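You operate a simulated robot arm through the tools that you are given. There is no shell and no other tool. Be economical: measure what you need, move in short steps, check, and stop when the job is done.

You are at the controls of a simulated two-armed robot. One attempt, no reset.

Task
Clear the emergency stop: both sockets off, pull the red button out, press reset.
Fine: in that order; the green lamp ends lit, the sockets off.

The check looks at the end state, three seconds after you hand in, the way a careful person would. Anything else that was tipped, shoved, dropped, spilled or broken makes it a failure.

Robot
Two 7-joint arms with fingered hands on one trunk, on a base that drives. Base frame: it is fixed to the floor where the robot stands at the start and does not move with it; the origin is under the middle of the robot, x ahead of it, y to its left, z up. Units: mm, degrees, N and s.
The left shoulder is at the start at [70, 166, 1193], the right one opposite. With the tool pointing down near the work surface each hand reaches from about 100 to 960 mm from the robot's upright axis, wherever it stands, measured 20 degrees to its own side. Places, roughly: bay reset button [1000, -100, 1000]; lower socket switch [700, 0, 1000]; stop button [1000, -100, 1200]; stop station [1000, -100, 1100]; upper socket switch [700, 0, 1200]. Payload 4.1 kg a hand.
The TCP of each hand is the grasp point between the finger pads, 32 mm short of the fingertips. In the tool frame z runs along the fingers and y along their closing line. The gripper opens to 108 mm. The gripper's body begins 38 mm behind the TCP. The gripper is a hand of 4 fingers: y runs from the thumb to the fingers, the wrist lies at [-16, -108, -186] in the tool frame.
Orientation is that of the tool frame in the base frame, as a unit quaternion [w, x, y, z]. With the fingers straight down and the wrist toward the robot, the tool's x, y and z point along [0, 1, 0], [1, 0, 0] and [0, 0, -1] of the base frame.

Tools
- The arms move only by the tool jog_arm. It takes "left_deltas", "right_deltas" or both (then of equal length, played together; a hand with none holds still); each is a list of rows, each a list of 6 numbers: the shift along the tool's x, y, z in mm, then the turn, a rotation vector about the tool's x, y, z in degrees. In form: [[x, y, z, wx, wy, wz], ...]. A call has 1 to 8 rows; each row shifts and turns the commanded pose from where the row before left it, along the tool's axes as they then stand. Rows are played at 5 a second. More than 50 mm and 8.6 degrees between two rows, and nothing of the call is played. A pose out of reach is approached as far as the arm can. The call stops where the force on the tool passes 40 N (or 10 N more than at its start, if that is more) or the arm is blocked; 0.2 s more then pass. In this call time passes only in rows, and 0.2 s behind the last. The reply holds the time, the measured pose of the TCP, the force on the tool along the base axes, the opening and the grip force, in the units named above and with some noise, with the torque about the TCP (base axes, N m) and any sound that the robot's microphone picked up.
- Cameras (640 x 400 px; columns grow to the right, rows downward): "scene" is now at [143.7, -20.4, 1448.7]; the picture's right is [-0.22, -0.98, 0.00], its down [-0.30, 0.07, -0.95] and it looks along [0.93, -0.21, -0.31] (base axes); focal length 255 px, centre (320, 200). "left" rides on the left gripper at [-64, -93, -132] in its tool frame; the picture's right is [-0.80, -0.28, 0.53], its down [0.55, -0.71, 0.45] and it looks along [0.25, 0.65, 0.72] (tool axes); focal length 247 px, centre (320, 200). "right" rides on the right gripper at [64, -93, -132] in its tool frame; the picture's right is [-0.80, 0.28, -0.53], its down [-0.55, -0.71, 0.45] and it looks along [-0.25, 0.65, 0.72] (tool axes); focal length 247 px, centre (320, 200).
- camera(camera): a new picture of that camera. It takes no simulated time.
- move_column(by): slides the trunk up (or, below 0, down) by that many mm; the arms and the scene camera ride with it, the base frame stays. It gives what a move gives, with no picture.
- roll_base(legs): drives the robot by 1 to 6 legs, each [ahead, left, turn to the left] in mm, mm and degrees, along the robot's own axes; the way and the turn of a leg run together, so that a leg with both is an arc; at most 1500 mm and 180 degrees a leg. The arms and the cameras ride along, it lands a little off, and it stops where it bumps. It gives what a move gives.
- set_fingers(index, middle, ring, thumb_bend, hand): sets how far each is bent, from 0 (flat) to 100 (curled in); at 30 the hand is open as for a grip, at 70 the pads meet at the TCP. One left out holds its place. A second passes; each finger stops where it meets its share of the squeeze, and holds until it gets a number again. It is the only way to open and close the hand. It gives what a move gives, with no picture; readings hold the bend of each and the force on the fingers (four entries, about 0 where the hand has none), thumb and palm.
- head_to(pan, tilt): turns the head with the scene camera to pan (to the left, within 86 degrees either way) and tilt (down, from -29 to 69), counted from straight ahead of the robot. It gives what a move gives.
- pixel_to_xyz(camera, pixels): there is no depth. For up to 12 entries [column, row, z] of the newest picture of that camera ("zoom" is the newest enlarged one), the place [x, y] in the base frame at which the ray of that pixel passes the height z, good to about 2 mm. It takes no simulated time.
- close_up(camera, box): a new picture of the part [left, top, right, bottom] of that camera's present view, enlarged. It takes no simulated time.
- close_job(): hands the job in; it is judged then, once.

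Keep the steps short. Do not move on a guess: measure, check each grasp and each placing, and mend mistakes. In all there are 80 turns and 62 pictures (those below and enlarged ones count). Leave the grippers open and the arms clear of the work at the hand-in unless told otherwise, and finish with a single line.

The tools are called after "Emit:" as name(argument=value, ...) on one line, values as JSON. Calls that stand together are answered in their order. jog_arm: Moves the arms, as the interface text tells. Its arguments: {"type":"object","properties":{"left_deltas":{"type":"array","items":{"type":"array","items":{"type":"number"}}},"right_deltas":{"type":"array","items":{"type":"array","items":{"type":"number"}}}},"required":[]} The other tools are called the same way: move_column (by) slides the trunk up or down; set_fingers (index, middle, ring, thumb_bend, hand) moves the fingers one by one; roll_base (legs) drives the base; head_to (pan, tilt) turns the head that bears the scene camera; camera (camera) takes a picture; pixel_to_xyz (camera, pixels) gives the place at which the rays of pixels pass given heights; close_up (camera, box) takes an enlarged picture of a part of a camera's view; close_job () hands the job in.

At the start:

```text
t: 0.0
left_tool_pos: [568.1, 100.0, 1367.9]
left_ee_rot: [0.0, 0.707, 0.707, 0.001]
left_contact_force: [1.0, -0.5, 0.1]
left_moment: [-0.05, -0.02, 0.04]
left_gripper_width: 107.5
left_grasp_force: 0.1
left_shape: jaw
left_bend: [30.0, 30.0, 30.0, 30.0]
left_finger forces: [0.0, 0.0, 0.0, 0.0, 0.0, 0.0]
right_tool_pos: [534.4, -314.9, 1436.2]
right_ee_rot: [0.0, 0.707, 0.707, 0.0]
right_contact_force: [-1.0, -0.1, 0.4]
right_moment: [0.01, 0.01, 0.0]
right_gripper_width: 107.8
right_grasp_force: 0.0
right_shape: jaw
right_bend: [30.0, 30.0, 30.0, 30.0]
right_finger forces: [0.0, 0.0, 0.0, 0.0, 0.0, 0.0]
trunk travel left (down, up): [-700.0, 240.0]
robot x, y, heading: [1.0, 0.9, 0.1]
head pan, tilt: [-12.8, 17.8]
```

scene: 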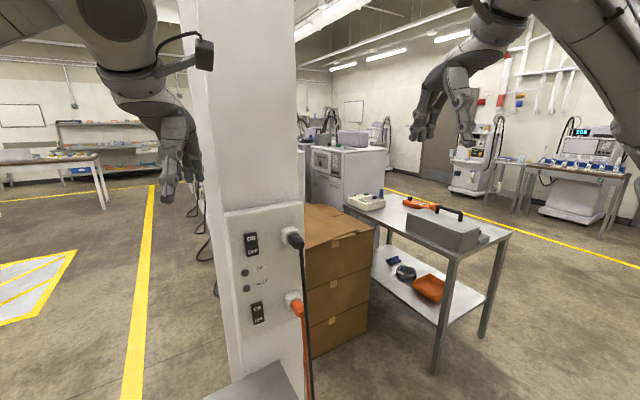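
right: 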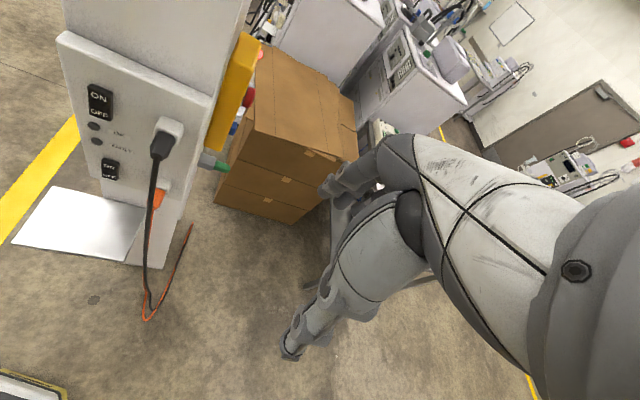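
left: 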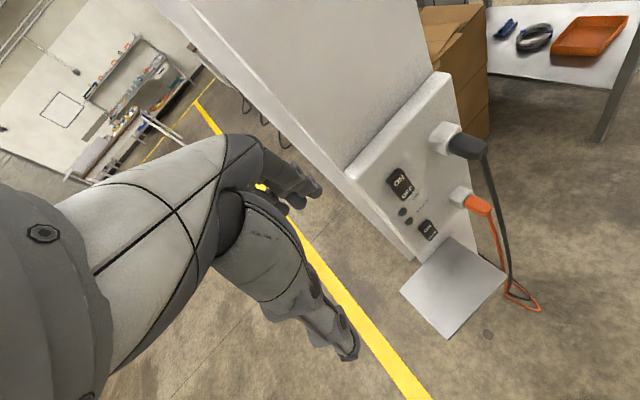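

I see a pillar with the socket panel: switches near (250,243) and (257,312) in the scene picture. In the right camera there is a yellow plate on the pillar's side. I'll enlarge both.

Emit:
close_up(camera="scene", box=[210, 190, 330, 340])

Emit:
close_up(camera="right", box=[50, 20, 290, 200])

```text
2.67 times, centred on (270, 265) of scene
```

zoom: 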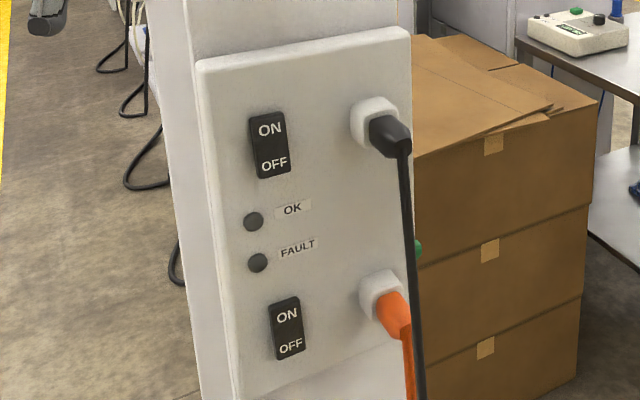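

```text
2.22 times, centred on (170, 110) of right
```

zoom: 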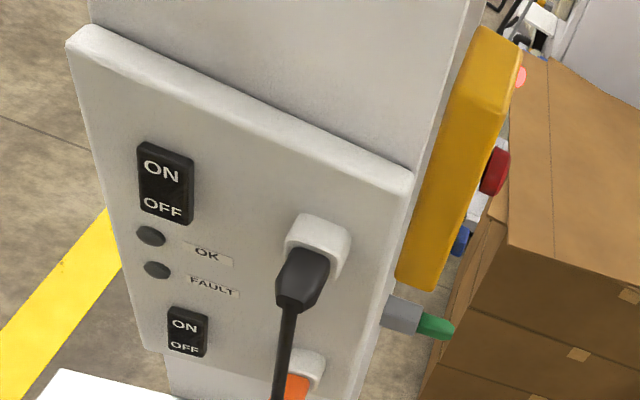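

I'll triangulate the upper switch centre (scene 251,244; right 100,102), the lower one (scene 258,312; right 112,169), and the panel corners.

Emit:
pixel_to_xyz(camera="scene", pixels=[[251.3, 244.4, 1100], [251.3, 244.4, 1200], [258, 312.5, 1000], [258, 312.5, 1100], [223.5, 215, 1200], [223.5, 215, 1300], [303.5, 200.5, 1200], [303.5, 200.5, 1300]])

Emit:
pixel_to_xyz(camera="right", pixels=[[100.2, 102.3, 1100], [100.2, 102.3, 1200], [110.5, 169, 1000], [110.5, 169, 1100], [58.5, 39, 1200], [58.5, 39, 1300], [211, 99, 1200], [211, 99, 1300], [251, 96.5, 1100], [251, 96.5, 1200], [240, 165, 1000], [240, 165, 1100]])

```text
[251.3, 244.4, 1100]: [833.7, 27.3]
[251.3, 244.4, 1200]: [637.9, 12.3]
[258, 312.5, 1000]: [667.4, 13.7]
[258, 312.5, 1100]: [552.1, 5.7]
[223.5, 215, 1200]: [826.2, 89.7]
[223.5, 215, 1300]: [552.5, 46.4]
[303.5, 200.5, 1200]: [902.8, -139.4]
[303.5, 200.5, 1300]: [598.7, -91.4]
```

```text
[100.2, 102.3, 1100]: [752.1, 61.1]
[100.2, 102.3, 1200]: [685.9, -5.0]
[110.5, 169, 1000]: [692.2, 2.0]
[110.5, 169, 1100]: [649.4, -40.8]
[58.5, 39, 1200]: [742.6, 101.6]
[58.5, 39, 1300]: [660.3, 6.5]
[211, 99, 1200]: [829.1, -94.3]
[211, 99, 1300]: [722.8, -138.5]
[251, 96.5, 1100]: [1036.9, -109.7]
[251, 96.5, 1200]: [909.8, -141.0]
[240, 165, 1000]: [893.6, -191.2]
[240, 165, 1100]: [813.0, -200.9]
```

Switches triangulate to about (710,18,1163) and (707,17,966). The panel seems yawed, so I'll measure more points on it: FAULT label end, FAULT lamp, OK label end, and the bottom-left and top-right corners.

Emit:
pixel_to_xyz(camera="scene", pixels=[[269.3, 279.2, 1000], [269.3, 279.2, 1100], [246.8, 288.6, 1000], [246.8, 288.6, 1100], [266.6, 264.6, 1100], [266.6, 264.6, 1200], [303.3, 202.5, 1200], [303.3, 202.5, 1250]])

Emit:
pixel_to_xyz(camera="right", pixels=[[133.1, 151.9, 1000], [133.1, 151.9, 1100], [96.6, 141.1, 1000], [96.6, 141.1, 1100], [130.8, 135.7, 1100], [130.8, 135.7, 1200], [211, 101, 1200], [211, 101, 1250]])

Emit:
close_up(camera="left", box=[340, 80, 520, 280])

```text
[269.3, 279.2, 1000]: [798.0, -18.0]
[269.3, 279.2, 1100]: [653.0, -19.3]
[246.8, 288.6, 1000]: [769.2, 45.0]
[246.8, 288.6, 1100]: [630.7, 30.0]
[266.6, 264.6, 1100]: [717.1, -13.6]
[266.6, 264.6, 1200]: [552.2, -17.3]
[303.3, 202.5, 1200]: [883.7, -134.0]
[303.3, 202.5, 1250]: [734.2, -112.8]
```

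```text
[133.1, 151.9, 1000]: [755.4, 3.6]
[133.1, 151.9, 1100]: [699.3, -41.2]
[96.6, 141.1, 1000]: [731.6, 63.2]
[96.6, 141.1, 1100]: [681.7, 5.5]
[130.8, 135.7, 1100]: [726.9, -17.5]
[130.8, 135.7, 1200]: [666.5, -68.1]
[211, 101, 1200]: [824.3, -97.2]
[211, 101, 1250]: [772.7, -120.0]
```

```text
2.00 times, centred on (430, 180) of left
```

zoom: 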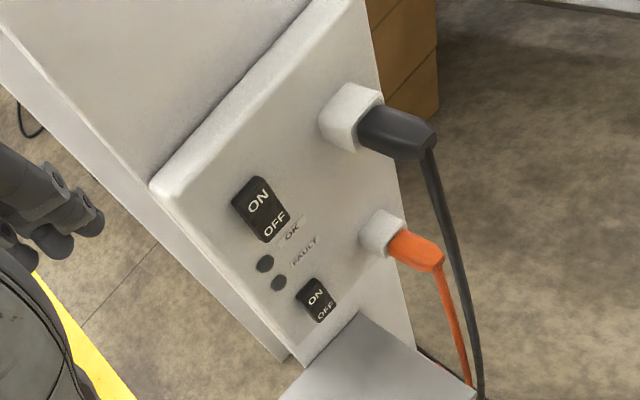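

The FAULT label end is at (728,-18,1048) and the FAULT lamp at (710,39,1042), so the panel yaw is about 15-20°. Next I'll measure the tray below the lower switch (left 505,280 and 452,338; right 128,258 and 10,242) so the hand can avoid it.

Emit:
pixel_to_xyz(camera="left", pixels=[[505, 280, 700], [505, 280, 900], [452, 338, 700], [452, 338, 900], [345, 174, 1200], [345, 174, 1250], [398, 181, 1150], [398, 181, 1200], [428, 229, 950], [428, 229, 1000]])

Emit:
pixel_to_xyz(camera="right", pixels=[[128, 258, 700], [128, 258, 900], [10, 242, 700], [10, 242, 900], [166, 142, 1050], [166, 142, 1150]])

```text
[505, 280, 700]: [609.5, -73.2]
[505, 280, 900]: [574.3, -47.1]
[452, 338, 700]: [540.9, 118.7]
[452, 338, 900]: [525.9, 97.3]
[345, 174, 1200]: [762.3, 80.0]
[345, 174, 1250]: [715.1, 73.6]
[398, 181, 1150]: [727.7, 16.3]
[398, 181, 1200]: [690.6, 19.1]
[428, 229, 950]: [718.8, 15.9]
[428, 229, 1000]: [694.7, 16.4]
```

```text
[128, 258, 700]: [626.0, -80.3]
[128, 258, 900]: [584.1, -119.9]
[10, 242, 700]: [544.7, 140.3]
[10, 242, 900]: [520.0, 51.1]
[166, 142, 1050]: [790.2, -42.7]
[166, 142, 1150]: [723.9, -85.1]
```

The tray is near z≈700, well below the switch, and its edge gives a panel yaw of about 20°. I'll shape the left hand as a poker with the middle finger and thumb together and the others curled. Then I'll yaw it 20° left and start pitching forward where it stands, in free air.

Emit:
set_fingers(hand="left", index=100, middle=68, ring=100, thumb_bend=68)

Emit:
jog_arm(left_deltas=[[0, 0, 0, 0, 0, -6.8], [0, 0, 0, 0, 0, -6.8], [0, 0, 0, 0, 0, -6.8], [0, 0, 0, -8.5, 0, 0], [0, 0, 0, -8.5, 0, 0], [0, 0, 0, -8.5, 0, 0], [0, 0, 0, -8.5, 0, 0], [0, 0, 0, -8.5, 0, 0]])

Emit:
camera(camera="scene")

Emit:
camera(camera="left")

```text
t: 1.0
left_tool_pos: [569.1, 99.9, 1368.1]
left_ee_rot: [0.0, 0.707, 0.707, 0.0]
left_contact_force: [0.1, 0.4, 1.2]
left_moment: [0.0, -0.03, -0.01]
left_gripper_width: 6.0
left_grasp_force: 0.0
left_shape: fingers
left_bend: [80.0, 68.0, 100.0, 64.0]
left_finger forces: [0.0, 0.0, 0.0, 0.0, 0.0, 0.0]
right_tool_pos: [533.2, -315.9, 1437.2]
right_ee_rot: [0.0, 0.707, 0.708, 0.0]
right_contact_force: [-0.6, 0.5, 0.4]
right_moment: [-0.01, 0.0, 0.02]
right_gripper_width: 107.5
right_grasp_force: 0.0
right_shape: jaw
right_bend: [30.0, 30.0, 30.0, 30.0]
right_finger forces: [0.1, 0.0, 0.0, 0.1, 0.0, 0.0]
trunk travel left (down, up): [-700.0, 240.0]
robot x, y, heading: [1.3, 0.1, -0.1]
head pan, tilt: [-12.8, 17.8]
```

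```text
t: 2.8
left_tool_pos: [566.9, 100.5, 1370.1]
left_ee_rot: [0.207, 0.532, 0.765, 0.298]
left_contact_force: [-0.2, -0.1, 0.5]
left_moment: [0.03, 0.01, -0.01]
left_gripper_width: 7.7
left_grasp_force: 0.0
left_shape: fingers
left_bend: [81.0, 68.0, 100.0, 64.0]
left_finger forces: [0.1, 0.0, 0.0, 0.0, 0.0, 0.1]
right_tool_pos: [532.9, -315.5, 1435.2]
right_ee_rot: [0.0, 0.707, 0.707, 0.001]
right_contact_force: [0.1, 0.3, 0.5]
right_moment: [0.0, -0.03, 0.05]
right_gripper_width: 107.5
right_grasp_force: 0.1
right_shape: jaw
right_bend: [30.0, 30.0, 30.0, 30.0]
right_finger forces: [0.0, 0.0, 0.0, 0.1, 0.1, 0.1]
trunk travel left (down, up): [-700.0, 240.0]
robot x, y, heading: [-0.2, 3.1, -0.1]
head pan, tilt: [-12.8, 17.8]
```

```text
55 pictures are left
```

scene: 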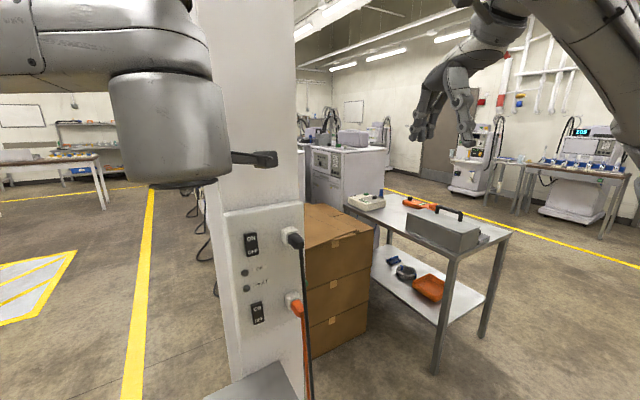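

```text
54 pictures are left
```

left: 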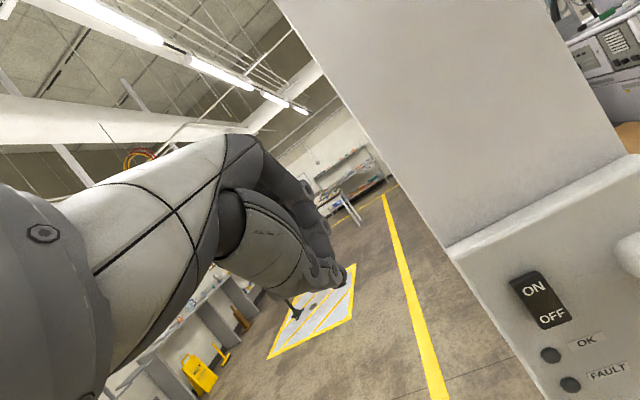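

The hand yaws 20.4° left and points 47° down, as planned. Now one more pitch step, then I'll move to about 55 mm in front of the upper OFF half: 130 right, 213 down, 24 ahead.

Emit:
jog_arm(left_deltas=[[0, 0, 0, -8.5, 0, 0], [-21.6, -25, 25.4, 0, 0, 0], [-21.6, -25, 25.4, 0, 0, 0], [-21.6, -25, 25.4, 0, 0, 0], [-21.6, -25, 25.4, 0, 0, 0], [-21.6, -25, 25.4, 0, 0, 0], [-21.6, -25, 25.4, 0, 0, 0]])

Emit:
camera(camera="left")

Emit:
camera(camera="scene")

Emit:
camera(camera="right")

```text
t: 4.4
left_tool_pos: [635.4, -15.6, 1155.6]
left_ee_rot: [0.245, 0.515, 0.742, 0.354]
left_contact_force: [0.9, 0.2, -0.9]
left_moment: [0.0, -0.01, -0.01]
left_gripper_width: 9.0
left_grasp_force: 0.1
left_shape: fingers
left_bend: [81.0, 68.0, 100.0, 64.0]
left_finger forces: [0.0, 0.0, 0.1, 0.0, 0.1, 0.1]
right_tool_pos: [534.4, -317.0, 1435.7]
right_ee_rot: [-0.002, 0.707, 0.707, 0.0]
right_contact_force: [-0.2, -0.1, -1.3]
right_moment: [0.0, 0.05, 0.01]
right_gripper_width: 107.6
right_grasp_force: 0.0
right_shape: jaw
right_bend: [30.0, 30.0, 30.0, 30.0]
right_finger forces: [0.1, 0.0, 0.0, 0.1, 0.0, 0.1]
trunk travel left (down, up): [-700.0, 240.0]
robot x, y, heading: [-1.8, 2.7, 0.3]
head pan, tilt: [-12.8, 17.8]
```

```text
53 pictures are left
```

left: 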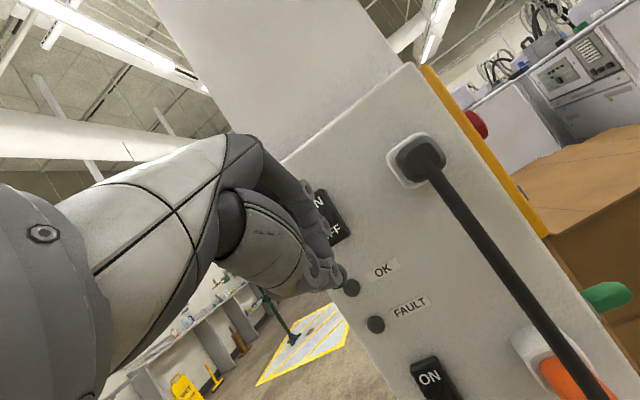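

```text
52 pictures are left
```

scene: 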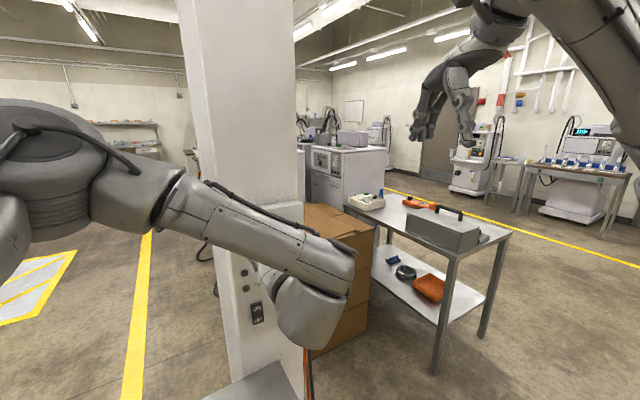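

```text
51 pictures are left
```

right: 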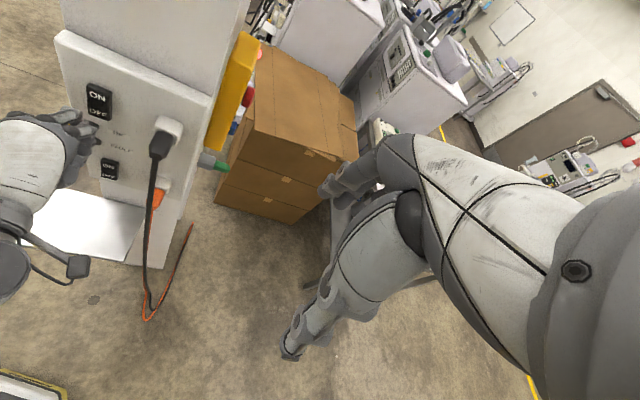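

The hand is in front of the panel. I'll enlarge the left and right views to check the fingertip against the OFF half.

Emit:
close_up(camera="left", box=[220, 160, 400, 320])

Emit:
close_up(camera="right", box=[30, 70, 150, 190])

```text
2.50 times, centred on (310, 240) of left
```

zoom: 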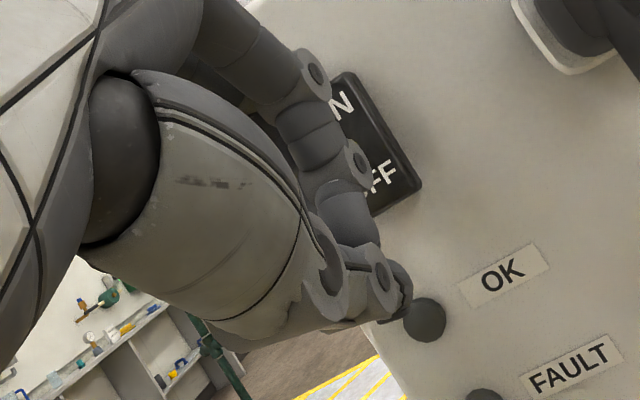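

```text
3.33 times, centred on (90, 130) of right
```

zoom: 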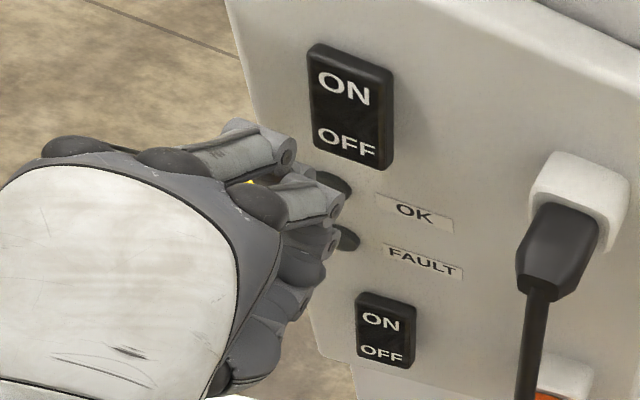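

The fingertip is lined up sideways and in height with the upper OFF half. I'll push along the panel normal: 40 mm, then four small 4 mm steps, watching force and sound.

Emit:
jog_arm(left_deltas=[[0, 6.3, 7.8, 0, 0, 0], [0, 6.3, 7.8, 0, 0, 0], [0, 6.3, 7.8, 0, 0, 0], [0, 6.3, 7.8, 0, 0, 0], [0, 2.5, 3.1, 0, 0, 0], [0, 2.5, 3.1, 0, 0, 0], [0, 2.5, 3.1, 0, 0, 0], [0, 2.5, 3.1, 0, 0, 0]])

Emit:
close_up(camera="right", box=[30, 70, 150, 190])

```text
t: 6.2
left_tool_pos: [685.7, 4.1, 1157.9]
left_ee_rot: [0.246, 0.515, 0.741, 0.354]
left_contact_force: [-16.3, -4.1, 3.4]
left_moment: [0.12, -0.2, 0.21]
left_gripper_width: 11.0
left_grasp_force: 8.8
left_shape: fingers
left_bend: [82.0, 72.0, 100.0, 64.0]
left_finger forces: [0.0, 16.0, 0.0, 0.0, 0.0, 0.0]
right_tool_pos: [529.9, -317.1, 1437.4]
right_ee_rot: [0.0, 0.707, 0.707, 0.002]
right_contact_force: [0.2, 1.0, -0.1]
right_moment: [-0.02, -0.01, 0.01]
right_gripper_width: 107.6
right_grasp_force: 0.1
right_shape: jaw
right_bend: [30.0, 30.0, 30.0, 30.0]
right_finger forces: [0.0, 0.0, 0.0, 0.1, 0.1, 0.0]
trunk travel left (down, up): [-700.0, 240.0]
robot x, y, heading: [-4.0, 2.3, 0.0]
head pan, tilt: [-12.8, 17.8]
```

```text
3.33 times, centred on (90, 130) of right
```

zoom: 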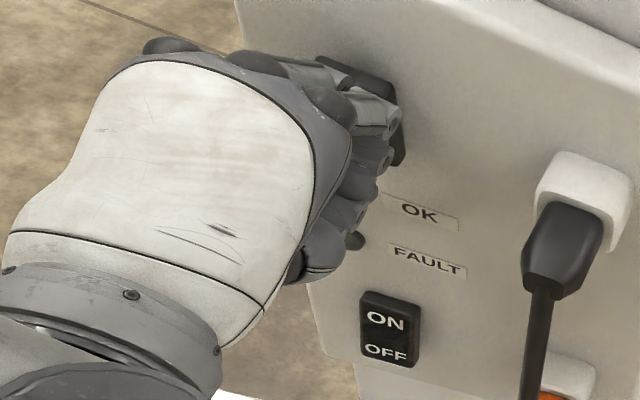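

The middle finger is in contact at 16 N with no click yet. I'll press a little further.

Emit:
jog_arm(left_deltas=[[0, 2.5, 3.1, 0, 0, 0], [0, 2.5, 3.1, 0, 0, 0], [0, 1.9, 2.4, 0, 0, 0]])

```text
t: 7.0
left_tool_pos: [691.0, 6.2, 1161.9]
left_ee_rot: [0.249, 0.515, 0.739, 0.355]
left_contact_force: [-30.2, -13.5, 14.0]
left_moment: [0.22, -0.29, 0.31]
left_gripper_width: 40.2
left_grasp_force: 16.8
left_shape: fingers
left_bend: [93.0, 71.0, 100.0, 63.0]
left_finger forces: [0.0, 33.3, 0.1, 0.1, 0.0, 0.1]
right_tool_pos: [524.6, -318.4, 1439.2]
right_ee_rot: [0.002, 0.707, 0.707, 0.003]
right_contact_force: [-0.2, 0.1, 0.1]
right_moment: [-0.02, 0.01, 0.01]
right_gripper_width: 107.4
right_grasp_force: 0.1
right_shape: jaw
right_bend: [30.0, 30.0, 30.0, 30.0]
right_finger forces: [0.1, 0.0, 0.0, 0.0, 0.1, 0.0]
trunk travel left (down, up): [-700.0, 240.0]
robot x, y, heading: [-3.6, 2.6, 0.0]
head pan, tilt: [-12.8, 17.8]
```

Force is 33 N and there's still no sound, so I'll back off 60 mm along the normal and look at the rocker.

Emit:
jog_arm(left_deltas=[[0, -9.4, -11.6, 0, 0, 0], [0, -9.4, -11.6, 0, 0, 0], [0, -9.4, -11.6, 0, 0, 0], [0, -9.4, -11.6, 0, 0, 0], [40, 0, 0, 0, 0, 0], [40, 0, 0, 0, 0, 0]])

Emit:
close_up(camera="right", box=[70, 70, 150, 190])

Emit:
close_up(camera="scene", box=[210, 190, 330, 340])

```text
t: 8.4
left_tool_pos: [613.9, 66.4, 1154.1]
left_ee_rot: [0.246, 0.515, 0.741, 0.353]
left_contact_force: [-0.2, -0.2, 0.3]
left_moment: [-0.02, 0.0, -0.04]
left_gripper_width: 52.0
left_grasp_force: 0.0
left_shape: fingers
left_bend: [100.0, 68.0, 100.0, 68.0]
left_finger forces: [0.0, 0.0, 0.0, 0.0, 0.0, 0.1]
right_tool_pos: [532.6, -314.7, 1436.2]
right_ee_rot: [0.001, 0.707, 0.708, 0.0]
right_contact_force: [-0.6, 0.3, -0.6]
right_moment: [-0.02, -0.01, 0.0]
right_gripper_width: 107.6
right_grasp_force: 0.0
right_shape: jaw
right_bend: [30.0, 30.0, 30.0, 30.0]
right_finger forces: [0.0, 0.0, 0.0, 0.0, 0.0, 0.1]
trunk travel left (down, up): [-700.0, 240.0]
robot x, y, heading: [1.7, 2.6, -0.1]
head pan, tilt: [-12.8, 17.8]
```

```text
3.33 times, centred on (110, 130) of right
```

zoom: 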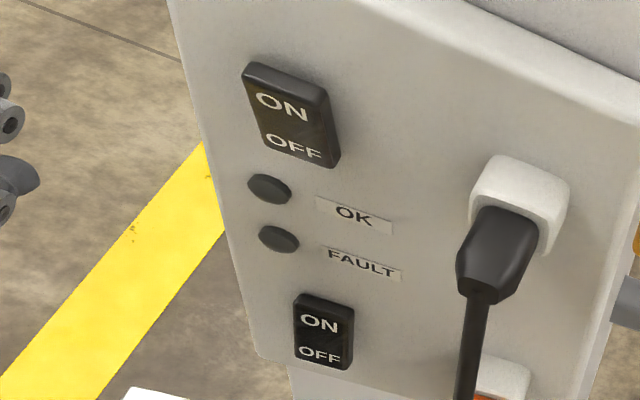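

```text
2.67 times, centred on (270, 265) of scene
```

zoom: 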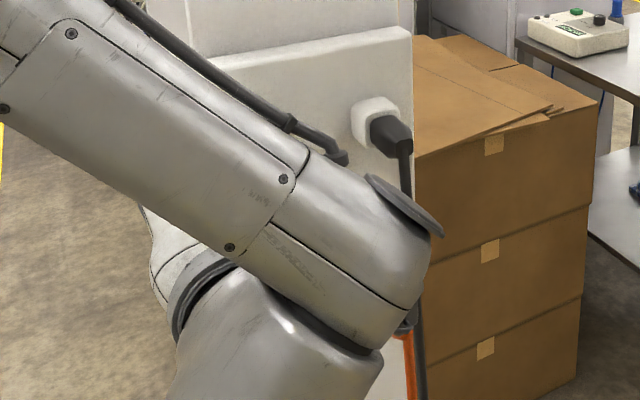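

The upper rocker has flipped: its ON edge now sticks out and the OFF half is pressed in, unlike the lower one. Next the lower switch: 82 right, 190 down, keeping about 45 mm standoff.

Emit:
jog_arm(left_deltas=[[-16.4, -29.5, 23.9, 0, 0, 0], [-16.4, -29.5, 23.9, 0, 0, 0], [-16.4, -29.5, 23.9, 0, 0, 0], [-16.4, -29.5, 23.9, 0, 0, 0], [-16.4, -29.5, 23.9, 0, 0, 0]])

Emit:
close_up(camera="right", box=[50, 90, 150, 230])

Emit:
camera(camera="left")

```text
t: 9.6
left_tool_pos: [643.6, -12.3, 964.2]
left_ee_rot: [0.246, 0.515, 0.741, 0.353]
left_contact_force: [-0.2, -0.4, -0.2]
left_moment: [-0.02, 0.01, 0.0]
left_gripper_width: 52.1
left_grasp_force: 0.0
left_shape: fingers
left_bend: [100.0, 68.0, 100.0, 68.0]
left_finger forces: [0.0, 0.0, 0.0, 0.0, 0.0, 0.1]
right_tool_pos: [534.5, -315.4, 1436.1]
right_ee_rot: [-0.001, 0.707, 0.707, 0.0]
right_contact_force: [-0.1, -0.4, -0.6]
right_moment: [-0.01, 0.01, 0.02]
right_gripper_width: 107.9
right_grasp_force: 0.0
right_shape: jaw
right_bend: [30.0, 30.0, 30.0, 30.0]
right_finger forces: [0.0, 0.0, 0.0, 0.0, 0.1, 0.0]
trunk travel left (down, up): [-700.0, 240.0]
robot x, y, heading: [1.7, 0.7, 0.2]
head pan, tilt: [-12.8, 17.8]
```

```text
2.86 times, centred on (100, 160) of right
```

zoom: 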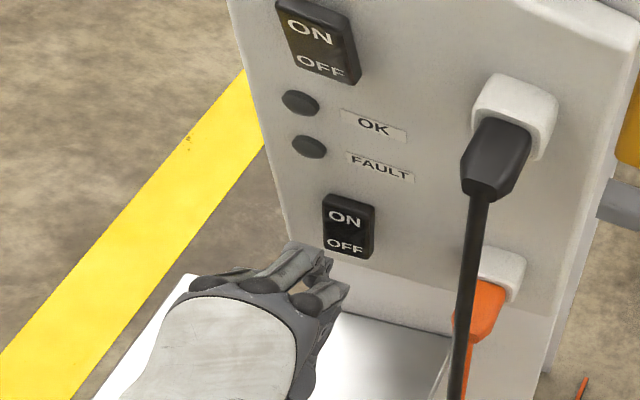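

```text
44 pictures are left
```

left: 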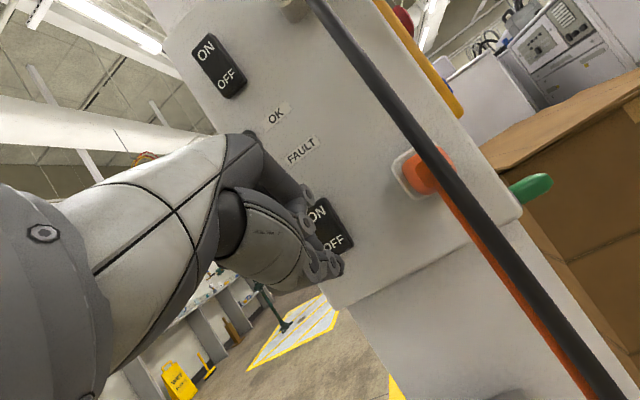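

The geometry matches the upper press. I'll push 40 mm, then 4 mm steps, on the lower OFF half.

Emit:
jog_arm(left_deltas=[[0, 6.3, 7.8, 0, 0, 0], [0, 6.3, 7.8, 0, 0, 0], [0, 6.3, 7.8, 0, 0, 0], [0, 6.3, 7.8, 0, 0, 0], [0, 2.5, 3.1, 0, 0, 0], [0, 2.5, 3.1, 0, 0, 0], [0, 2.5, 3.1, 0, 0, 0], [0, 2.5, 3.1, 0, 0, 0]])

```text
t: 11.4
left_tool_pos: [690.7, 4.2, 970.5]
left_ee_rot: [0.247, 0.515, 0.74, 0.355]
left_contact_force: [-32.5, -13.6, 13.8]
left_moment: [0.09, -0.07, 0.27]
left_gripper_width: 53.1
left_grasp_force: 19.9
left_shape: fingers
left_bend: [100.0, 75.0, 100.0, 66.0]
left_finger forces: [0.0, 26.9, 0.0, 0.0, 12.5, 0.0]
right_tool_pos: [525.4, -318.3, 1439.4]
right_ee_rot: [0.002, 0.707, 0.707, 0.002]
right_contact_force: [0.4, -0.5, 0.2]
right_moment: [-0.04, 0.02, -0.01]
right_gripper_width: 107.7
right_grasp_force: 0.0
right_shape: jaw
right_bend: [30.0, 30.0, 30.0, 30.0]
right_finger forces: [0.0, 0.0, 0.0, 0.0, 0.0, 0.0]
trunk travel left (down, up): [-700.0, 240.0]
robot x, y, heading: [-2.3, 1.2, -0.2]
head pan, tilt: [-12.8, 17.8]
```

It reached 35 N. I'll back off along the normal and sidestep left to inspect.

Emit:
jog_arm(left_deltas=[[0, -9.4, -11.6, 0, 0, 0], [0, -9.4, -11.6, 0, 0, 0], [0, -9.4, -11.6, 0, 0, 0], [0, -9.4, -11.6, 0, 0, 0], [40, 0, 0, 0, 0, 0], [40, 0, 0, 0, 0, 0], [40, 0, 0, 0, 0, 0]])

Emit:
close_up(camera="right", box=[70, 70, 150, 190])

```text
t: 13.0
left_tool_pos: [600.1, 99.3, 968.0]
left_ee_rot: [0.246, 0.514, 0.742, 0.354]
left_contact_force: [-0.1, -0.8, -0.9]
left_moment: [0.03, -0.03, -0.01]
left_gripper_width: 51.8
left_grasp_force: 0.0
left_shape: fingers
left_bend: [100.0, 68.0, 100.0, 68.0]
left_finger forces: [0.0, 0.1, 0.0, 0.0, 0.1, 0.0]
right_tool_pos: [533.6, -314.2, 1437.0]
right_ee_rot: [0.0, 0.707, 0.707, 0.0]
right_contact_force: [-0.6, 1.3, 0.0]
right_moment: [-0.02, 0.0, 0.02]
right_gripper_width: 107.7
right_grasp_force: 0.1
right_shape: jaw
right_bend: [30.0, 30.0, 30.0, 30.0]
right_finger forces: [0.0, 0.0, 0.0, 0.1, 0.0, 0.1]
trunk travel left (down, up): [-700.0, 240.0]
robot x, y, heading: [0.9, 1.1, 0.4]
head pan, tilt: [-12.8, 17.8]
```

```text
3.33 times, centred on (110, 130) of right
```

zoom: 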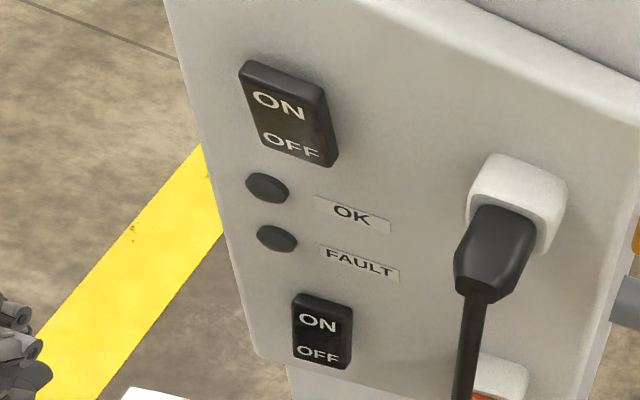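

The lower rocker looks unchanged at (322,330), so I'll enlarge it more.

Emit:
close_up(camera="right", box=[95, 150, 125, 190])

Emit:
close_up(camera="left", box=[240, 0, 640, 350])

```text
10.00 times, centred on (110, 170) of right
```

zoom: 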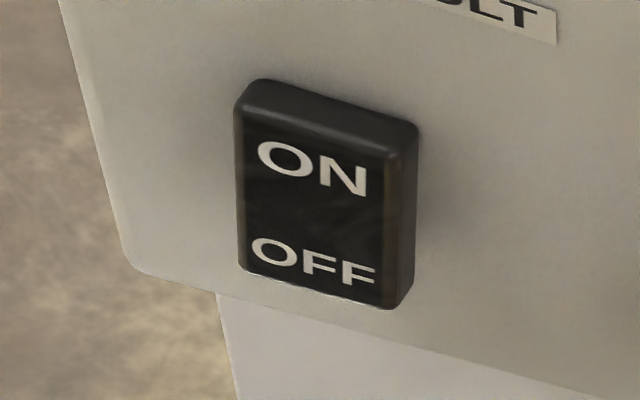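

```text
1.14 times, centred on (440, 175) of left
```

zoom: 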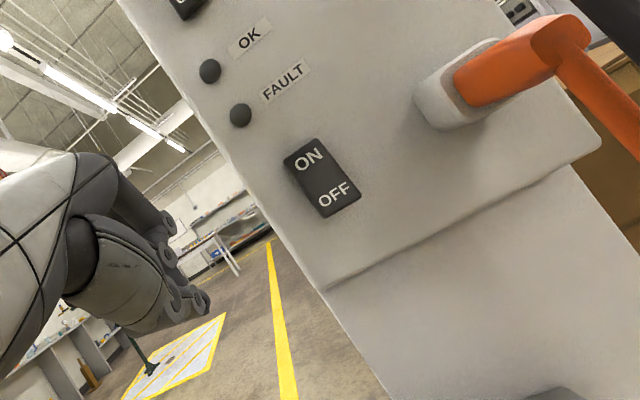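

I'll zoom the upper one the same way for comparison.

Emit:
close_up(camera="right", box=[84, 80, 114, 120])

```text
10.00 times, centred on (99, 100) of right
```

zoom: 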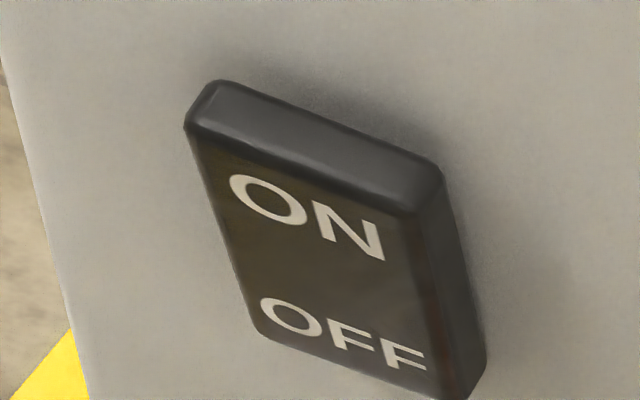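

The upper rocker is flipped: its edge is steeper than the panel edge. The lower one has not flipped: its edge is upright, as at the start. The thumb also took 12 N, so the press was partly on the panel and too near the pivot. I'll open the thumb and press again 9 mm lower.

Emit:
set_fingers(hand="left", thumb_bend=35)

Emit:
jog_arm(left_deltas=[[-39, -2.8, 2.3, 0, 0, 0], [-39, -2.8, 2.3, 0, 0, 0], [-39, -2.8, 2.3, 0, 0, 0]])

Emit:
close_up(camera="left", box=[220, 160, 400, 320])

Emit:
close_up(camera="right", box=[50, 120, 150, 220])

```text
t: 14.0
left_tool_pos: [599.2, 98.1, 966.0]
left_ee_rot: [0.245, 0.515, 0.741, 0.354]
left_contact_force: [0.2, -0.6, 0.0]
left_moment: [0.03, 0.0, 0.03]
left_gripper_width: 68.0
left_grasp_force: 0.1
left_shape: fingers
left_bend: [100.0, 68.0, 100.0, 35.0]
left_finger forces: [0.0, 0.1, 0.1, 0.0, 0.1, 0.0]
right_tool_pos: [533.1, -316.0, 1435.2]
right_ee_rot: [0.001, 0.707, 0.707, 0.0]
right_contact_force: [0.4, 0.4, -0.4]
right_moment: [0.03, 0.0, 0.03]
right_gripper_width: 107.4
right_grasp_force: 0.1
right_shape: jaw
right_bend: [30.0, 30.0, 30.0, 30.0]
right_finger forces: [0.0, 0.0, 0.0, 0.1, 0.0, 0.1]
trunk travel left (down, up): [-700.0, 240.0]
robot x, y, heading: [-0.8, 2.2, 0.2]
head pan, tilt: [-12.8, 17.8]
```

```text
t: 14.8
left_tool_pos: [641.0, -12.3, 953.4]
left_ee_rot: [0.245, 0.515, 0.741, 0.354]
left_contact_force: [-0.3, 0.3, 0.5]
left_moment: [-0.01, 0.0, 0.0]
left_gripper_width: 68.3
left_grasp_force: 0.0
left_shape: fingers
left_bend: [100.0, 68.0, 100.0, 35.0]
left_finger forces: [0.0, 0.0, 0.0, 0.0, 0.0, 0.0]
right_tool_pos: [533.8, -316.8, 1435.3]
right_ee_rot: [0.0, 0.707, 0.708, 0.0]
right_contact_force: [0.4, 0.8, 0.1]
right_moment: [0.02, -0.03, -0.02]
right_gripper_width: 107.8
right_grasp_force: 0.0
right_shape: jaw
right_bend: [30.0, 30.0, 30.0, 30.0]
right_finger forces: [0.0, 0.1, 0.0, 0.0, 0.1, 0.1]
trunk travel left (down, up): [-700.0, 240.0]
robot x, y, heading: [-1.0, -0.8, 0.3]
head pan, tilt: [-12.8, 17.8]
```

```text
2.50 times, centred on (310, 240) of left
```

zoom: 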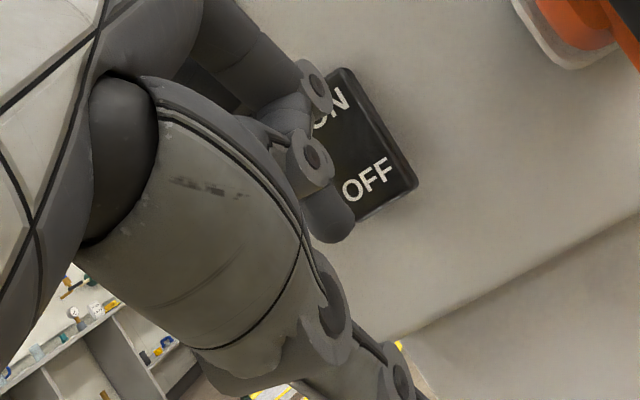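

```text
4.00 times, centred on (100, 170) of right
```

zoom: 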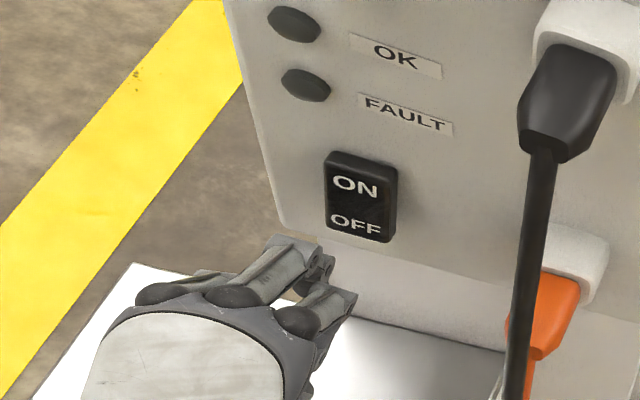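

The thumb is out of the way and the fingertip faces the OFF half. Pressing again: 40 mm, then 4 mm steps.

Emit:
jog_arm(left_deltas=[[0, 6.3, 7.8, 0, 0, 0], [0, 6.3, 7.8, 0, 0, 0], [0, 6.3, 7.8, 0, 0, 0], [0, 6.3, 7.8, 0, 0, 0], [0, 2.5, 3.1, 0, 0, 0], [0, 2.5, 3.1, 0, 0, 0], [0, 2.5, 3.1, 0, 0, 0], [0, 2.5, 3.1, 0, 0, 0]])

Emit:
close_up(camera="left", box=[220, 160, 400, 320])

```text
t: 16.6
left_tool_pos: [688.4, 7.3, 958.9]
left_ee_rot: [0.248, 0.515, 0.74, 0.355]
left_contact_force: [-20.2, -8.9, 9.3]
left_moment: [0.28, -0.34, 0.2]
left_gripper_width: 68.5
left_grasp_force: 10.5
left_shape: fingers
left_bend: [100.0, 72.0, 100.0, 35.0]
left_finger forces: [0.0, 22.0, 0.0, 0.1, 0.0, 0.0]
right_tool_pos: [527.0, -318.0, 1438.0]
right_ee_rot: [0.0, 0.707, 0.707, 0.001]
right_contact_force: [-0.4, 0.3, 0.3]
right_moment: [-0.01, 0.02, -0.02]
right_gripper_width: 107.6
right_grasp_force: 0.1
right_shape: jaw
right_bend: [30.0, 30.0, 30.0, 30.0]
right_finger forces: [0.0, 0.1, 0.1, 0.1, 0.0, 0.1]
trunk travel left (down, up): [-700.0, 240.0]
robot x, y, heading: [-2.8, -0.4, -0.3]
head pan, tilt: [-12.8, 17.8]
```

```text
2.50 times, centred on (310, 240) of left
```

zoom: 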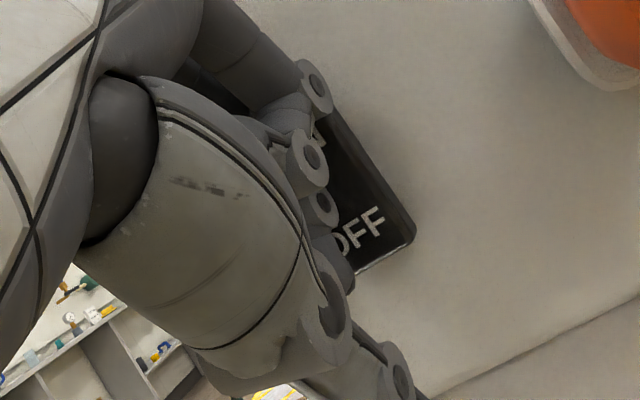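

The middle fingertip is on the OFF half at 22 N. I'll push a bit more.

Emit:
jog_arm(left_deltas=[[0, 2.5, 3.1, 0, 0, 0], [0, 2.5, 3.1, 0, 0, 0]])

Emit:
jog_arm(left_deltas=[[0, -9.4, -11.6, 0, 0, 0], [0, -9.4, -11.6, 0, 0, 0], [0, -9.4, -11.6, 0, 0, 0], [0, -9.4, -11.6, 0, 0, 0], [40, 0, 0, 0, 0, 0], [40, 0, 0, 0, 0, 0], [40, 0, 0, 0, 0, 0]])

Emit:
close_up(camera="right", box=[95, 150, 125, 190])

```text
t: 17.2
left_tool_pos: [695.9, 11.1, 958.6]
left_ee_rot: [0.247, 0.514, 0.741, 0.356]
left_contact_force: [-19.9, -8.2, 10.6]
left_moment: [0.17, -0.24, 0.18]
left_gripper_width: 68.0
left_grasp_force: 10.8
left_shape: fingers
left_bend: [100.0, 71.0, 100.0, 35.0]
left_finger forces: [0.0, 21.9, 0.0, 0.1, 0.0, 0.0]
right_tool_pos: [527.6, -317.4, 1438.0]
right_ee_rot: [0.001, 0.708, 0.706, 0.001]
right_contact_force: [-0.1, -0.4, -0.3]
right_moment: [0.0, -0.04, 0.02]
right_gripper_width: 107.7
right_grasp_force: 0.0
right_shape: jaw
right_bend: [30.0, 30.0, 30.0, 30.0]
right_finger forces: [0.0, 0.0, 0.0, 0.0, 0.0, 0.1]
trunk travel left (down, up): [-700.0, 240.0]
robot x, y, heading: [0.4, -1.8, 0.0]
head pan, tilt: [-12.8, 17.8]
```

```text
t: 18.8
left_tool_pos: [599.9, 103.4, 954.9]
left_ee_rot: [0.246, 0.515, 0.741, 0.353]
left_contact_force: [0.3, 0.7, 0.4]
left_moment: [0.0, 0.02, 0.0]
left_gripper_width: 68.1
left_grasp_force: 0.0
left_shape: fingers
left_bend: [100.0, 68.0, 100.0, 35.0]
left_finger forces: [0.0, 0.1, 0.0, 0.0, 0.0, 0.0]
right_tool_pos: [532.9, -316.1, 1437.0]
right_ee_rot: [0.0, 0.708, 0.706, 0.0]
right_contact_force: [0.1, 0.3, -0.8]
right_moment: [-0.05, -0.01, -0.01]
right_gripper_width: 107.4
right_grasp_force: 0.0
right_shape: jaw
right_bend: [30.0, 30.0, 30.0, 30.0]
right_finger forces: [0.1, 0.0, 0.0, 0.0, 0.0, 0.0]
trunk travel left (down, up): [-700.0, 240.0]
robot x, y, heading: [-1.2, -1.0, -0.0]
head pan, tilt: [-12.8, 17.8]
```

```text
10.00 times, centred on (110, 170) of right
```

zoom: 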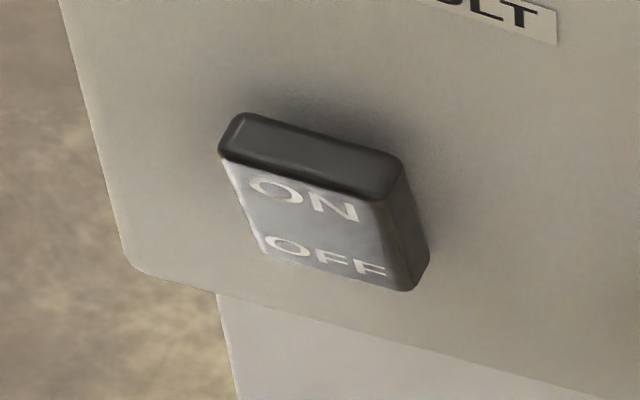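

Both rockers are now flipped to OFF. Next I'll pull the left arm back to a clear spot and measure where the boxes and table stand (box foot 315,355 and 368,325; table leg 435,372 and 484,336) before driving right to see the station.

Emit:
jog_arm(left_deltas=[[0, -28, -35, 0, 0, 0], [0, -28, -35, 0, 0, 0], [0, -28, -35, 0, 0, 0], [0, 30, -24, 0, 0, 0], [20, 30, -24, 0, 0, 0], [20, 30, -24, 0, 0, 0]])

Emit:
camera(camera="scene")

Emit:
pixel_to_xyz(camera="scene", pixels=[[315, 355, 0], [368, 325, 0], [435, 372, 0], [484, 336, 0], [455, 253, 800], [345, 205, 800], [305, 248, 900]])

```text
t: 20.4
left_tool_pos: [454.3, 105.2, 1042.1]
left_ee_rot: [0.214, 0.517, 0.757, 0.337]
left_contact_force: [-0.5, -0.1, -0.2]
left_moment: [0.01, -0.03, 0.02]
left_gripper_width: 68.1
left_grasp_force: 0.0
left_shape: fingers
left_bend: [100.0, 68.0, 100.0, 35.0]
left_finger forces: [0.1, 0.0, 0.0, 0.1, 0.1, 0.0]
right_tool_pos: [533.6, -316.8, 1435.7]
right_ee_rot: [-0.001, 0.707, 0.707, 0.0]
right_contact_force: [-0.9, -0.9, 0.2]
right_moment: [0.04, 0.01, 0.0]
right_gripper_width: 107.7
right_grasp_force: 0.0
right_shape: jaw
right_bend: [30.0, 30.0, 30.0, 30.0]
right_finger forces: [0.0, 0.0, 0.0, 0.0, 0.0, 0.0]
trunk travel left (down, up): [-700.0, 240.0]
robot x, y, heading: [-1.8, 2.3, -0.1]
head pan, tilt: [-12.8, 17.8]
stopped in row 6 (left hand): the arm was blocked; the commanded pose is now the measured one
```

```text
35 pictures are left
```

scene: 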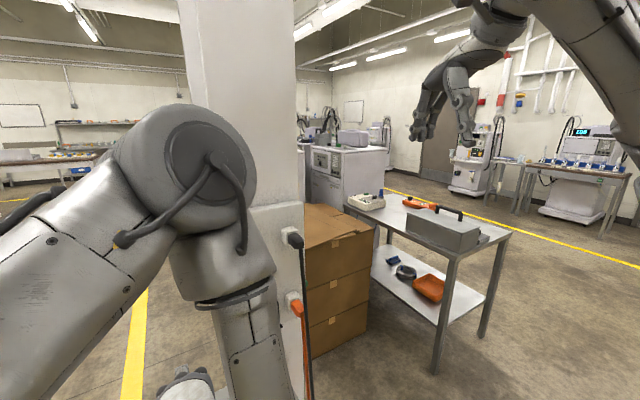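

```text
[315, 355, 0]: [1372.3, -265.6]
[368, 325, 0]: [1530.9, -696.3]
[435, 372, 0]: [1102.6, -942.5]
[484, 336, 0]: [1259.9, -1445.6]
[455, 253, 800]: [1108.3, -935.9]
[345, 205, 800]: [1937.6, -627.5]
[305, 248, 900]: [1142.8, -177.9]
```

The left arm hit a joint limit but is clear of the panel. The floor ahead on the right is free up to the boxes (x>1370) and the table corner (1100,-940). I'll drive 800 right, then 250 ahead, and look left toward the station.

Emit:
roll_base(legs=[[0, -800, 0], [250, 0, 0]])

Emit:
head_to(pan=45, tilt=18)

Emit:
camera(camera="scene")

```text
t: 26.1
left_tool_pos: [702.6, -694.3, 1042.8]
left_ee_rot: [0.213, 0.517, 0.757, 0.339]
left_contact_force: [-0.5, -0.1, 0.1]
left_moment: [0.02, 0.02, -0.02]
left_gripper_width: 68.3
left_grasp_force: 0.0
left_shape: fingers
left_bend: [100.0, 68.0, 100.0, 35.0]
left_finger forces: [0.0, 0.1, 0.1, 0.0, 0.0, 0.0]
right_tool_pos: [779.8, -1114.6, 1436.1]
right_ee_rot: [0.0, 0.707, 0.707, -0.001]
right_contact_force: [0.0, 0.3, -0.7]
right_moment: [0.02, 0.0, -0.01]
right_gripper_width: 107.3
right_grasp_force: 0.0
right_shape: jaw
right_bend: [30.0, 30.0, 30.0, 30.0]
right_finger forces: [0.0, 0.0, 0.1, 0.0, 0.0, 0.0]
trunk travel left (down, up): [-700.0, 240.0]
robot x, y, heading: [245.0, -797.1, -0.0]
head pan, tilt: [-12.8, 17.8]
```

```text
t: 27.4
left_tool_pos: [702.5, -693.6, 1042.9]
left_ee_rot: [0.214, 0.517, 0.757, 0.338]
left_contact_force: [0.1, -0.4, 0.9]
left_moment: [0.02, 0.01, -0.01]
left_gripper_width: 68.1
left_grasp_force: 0.0
left_shape: fingers
left_bend: [100.0, 68.0, 100.0, 35.0]
left_finger forces: [0.0, 0.0, 0.1, 0.0, 0.0, 0.1]
right_tool_pos: [782.0, -1114.0, 1436.1]
right_ee_rot: [0.0, 0.707, 0.707, 0.001]
right_contact_force: [-0.3, -0.1, 0.0]
right_moment: [0.0, -0.01, -0.02]
right_gripper_width: 107.6
right_grasp_force: 0.1
right_shape: jaw
right_bend: [30.0, 30.0, 30.0, 30.0]
right_finger forces: [0.0, 0.0, 0.0, 0.0, 0.0, 0.1]
trunk travel left (down, up): [-700.0, 240.0]
robot x, y, heading: [250.3, -799.0, 0.3]
head pan, tilt: [45.0, 18.0]
```

```text
34 pictures are left
```

scene: 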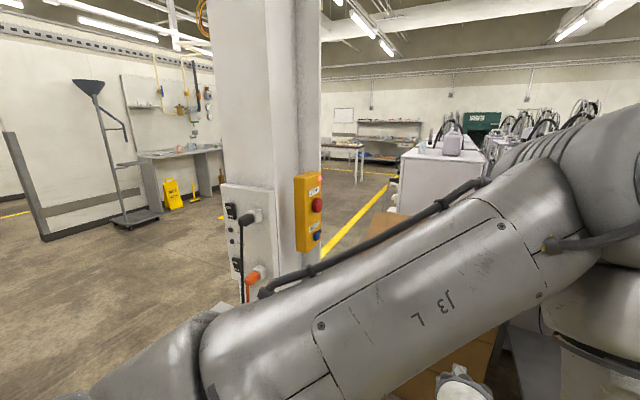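

The yellow station is on the pillar's right face, with the red button at (318,203), a lamp at (320,178) and a blue button at (316,234). I'll turn 70° left, then slide to about (650,-800).

Emit:
roll_base(legs=[[0, 0, 70], [137, -376, 0]])

Emit:
head_to(pan=0, tilt=25)

Emit:
camera(camera="scene")

Emit:
camera(camera="right")

```text
t: 32.9
left_tool_pos: [713.4, -342.2, 1043.9]
left_ee_rot: [-0.016, -0.005, 0.916, 0.4]
left_contact_force: [0.3, -1.0, -0.6]
left_moment: [-0.01, -0.04, -0.02]
left_gripper_width: 68.1
left_grasp_force: 0.0
left_shape: fingers
left_bend: [100.0, 68.0, 100.0, 35.0]
left_finger forces: [0.1, 0.0, 0.0, 0.0, 0.0, 0.0]
right_tool_pos: [1135.5, -416.4, 1436.0]
right_ee_rot: [0.0, 0.178, 0.984, 0.0]
right_contact_force: [0.1, -0.1, -0.6]
right_moment: [0.0, 0.0, 0.0]
right_gripper_width: 107.8
right_grasp_force: 0.1
right_shape: jaw
right_bend: [30.0, 30.0, 30.0, 30.0]
right_finger forces: [0.0, 0.1, 0.0, 0.0, 0.0, 0.0]
trunk travel left (down, up): [-700.0, 240.0]
robot x, y, heading: [650.2, -801.9, 69.4]
head pan, tilt: [45.0, 18.0]
```

```text
t: 34.0
left_tool_pos: [712.5, -343.5, 1042.6]
left_ee_rot: [-0.017, -0.006, 0.917, 0.398]
left_contact_force: [0.0, 0.1, -0.2]
left_moment: [0.0, 0.01, -0.01]
left_gripper_width: 68.0
left_grasp_force: 0.2
left_shape: fingers
left_bend: [100.0, 68.0, 100.0, 35.0]
left_finger forces: [0.1, 0.1, 0.0, 0.0, 0.0, 0.1]
right_tool_pos: [1135.0, -416.5, 1436.0]
right_ee_rot: [0.0, 0.178, 0.984, 0.0]
right_contact_force: [-0.8, -0.4, -0.2]
right_moment: [-0.02, -0.03, 0.0]
right_gripper_width: 107.5
right_grasp_force: 0.0
right_shape: jaw
right_bend: [30.0, 30.0, 30.0, 30.0]
right_finger forces: [0.0, 0.0, 0.0, 0.1, 0.1, 0.0]
trunk travel left (down, up): [-700.0, 240.0]
robot x, y, heading: [650.6, -806.3, 69.6]
head pan, tilt: [0.0, 25.0]
```

```text
33 pictures are left
```

scene: 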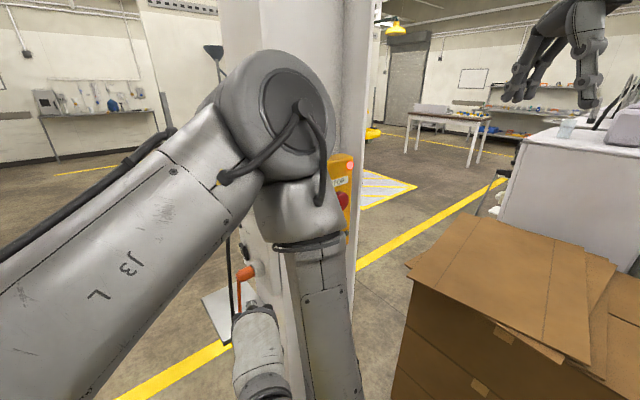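

```text
32 pictures are left
```

right: 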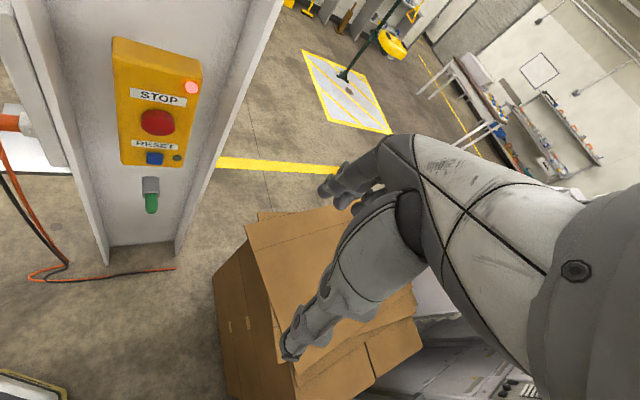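

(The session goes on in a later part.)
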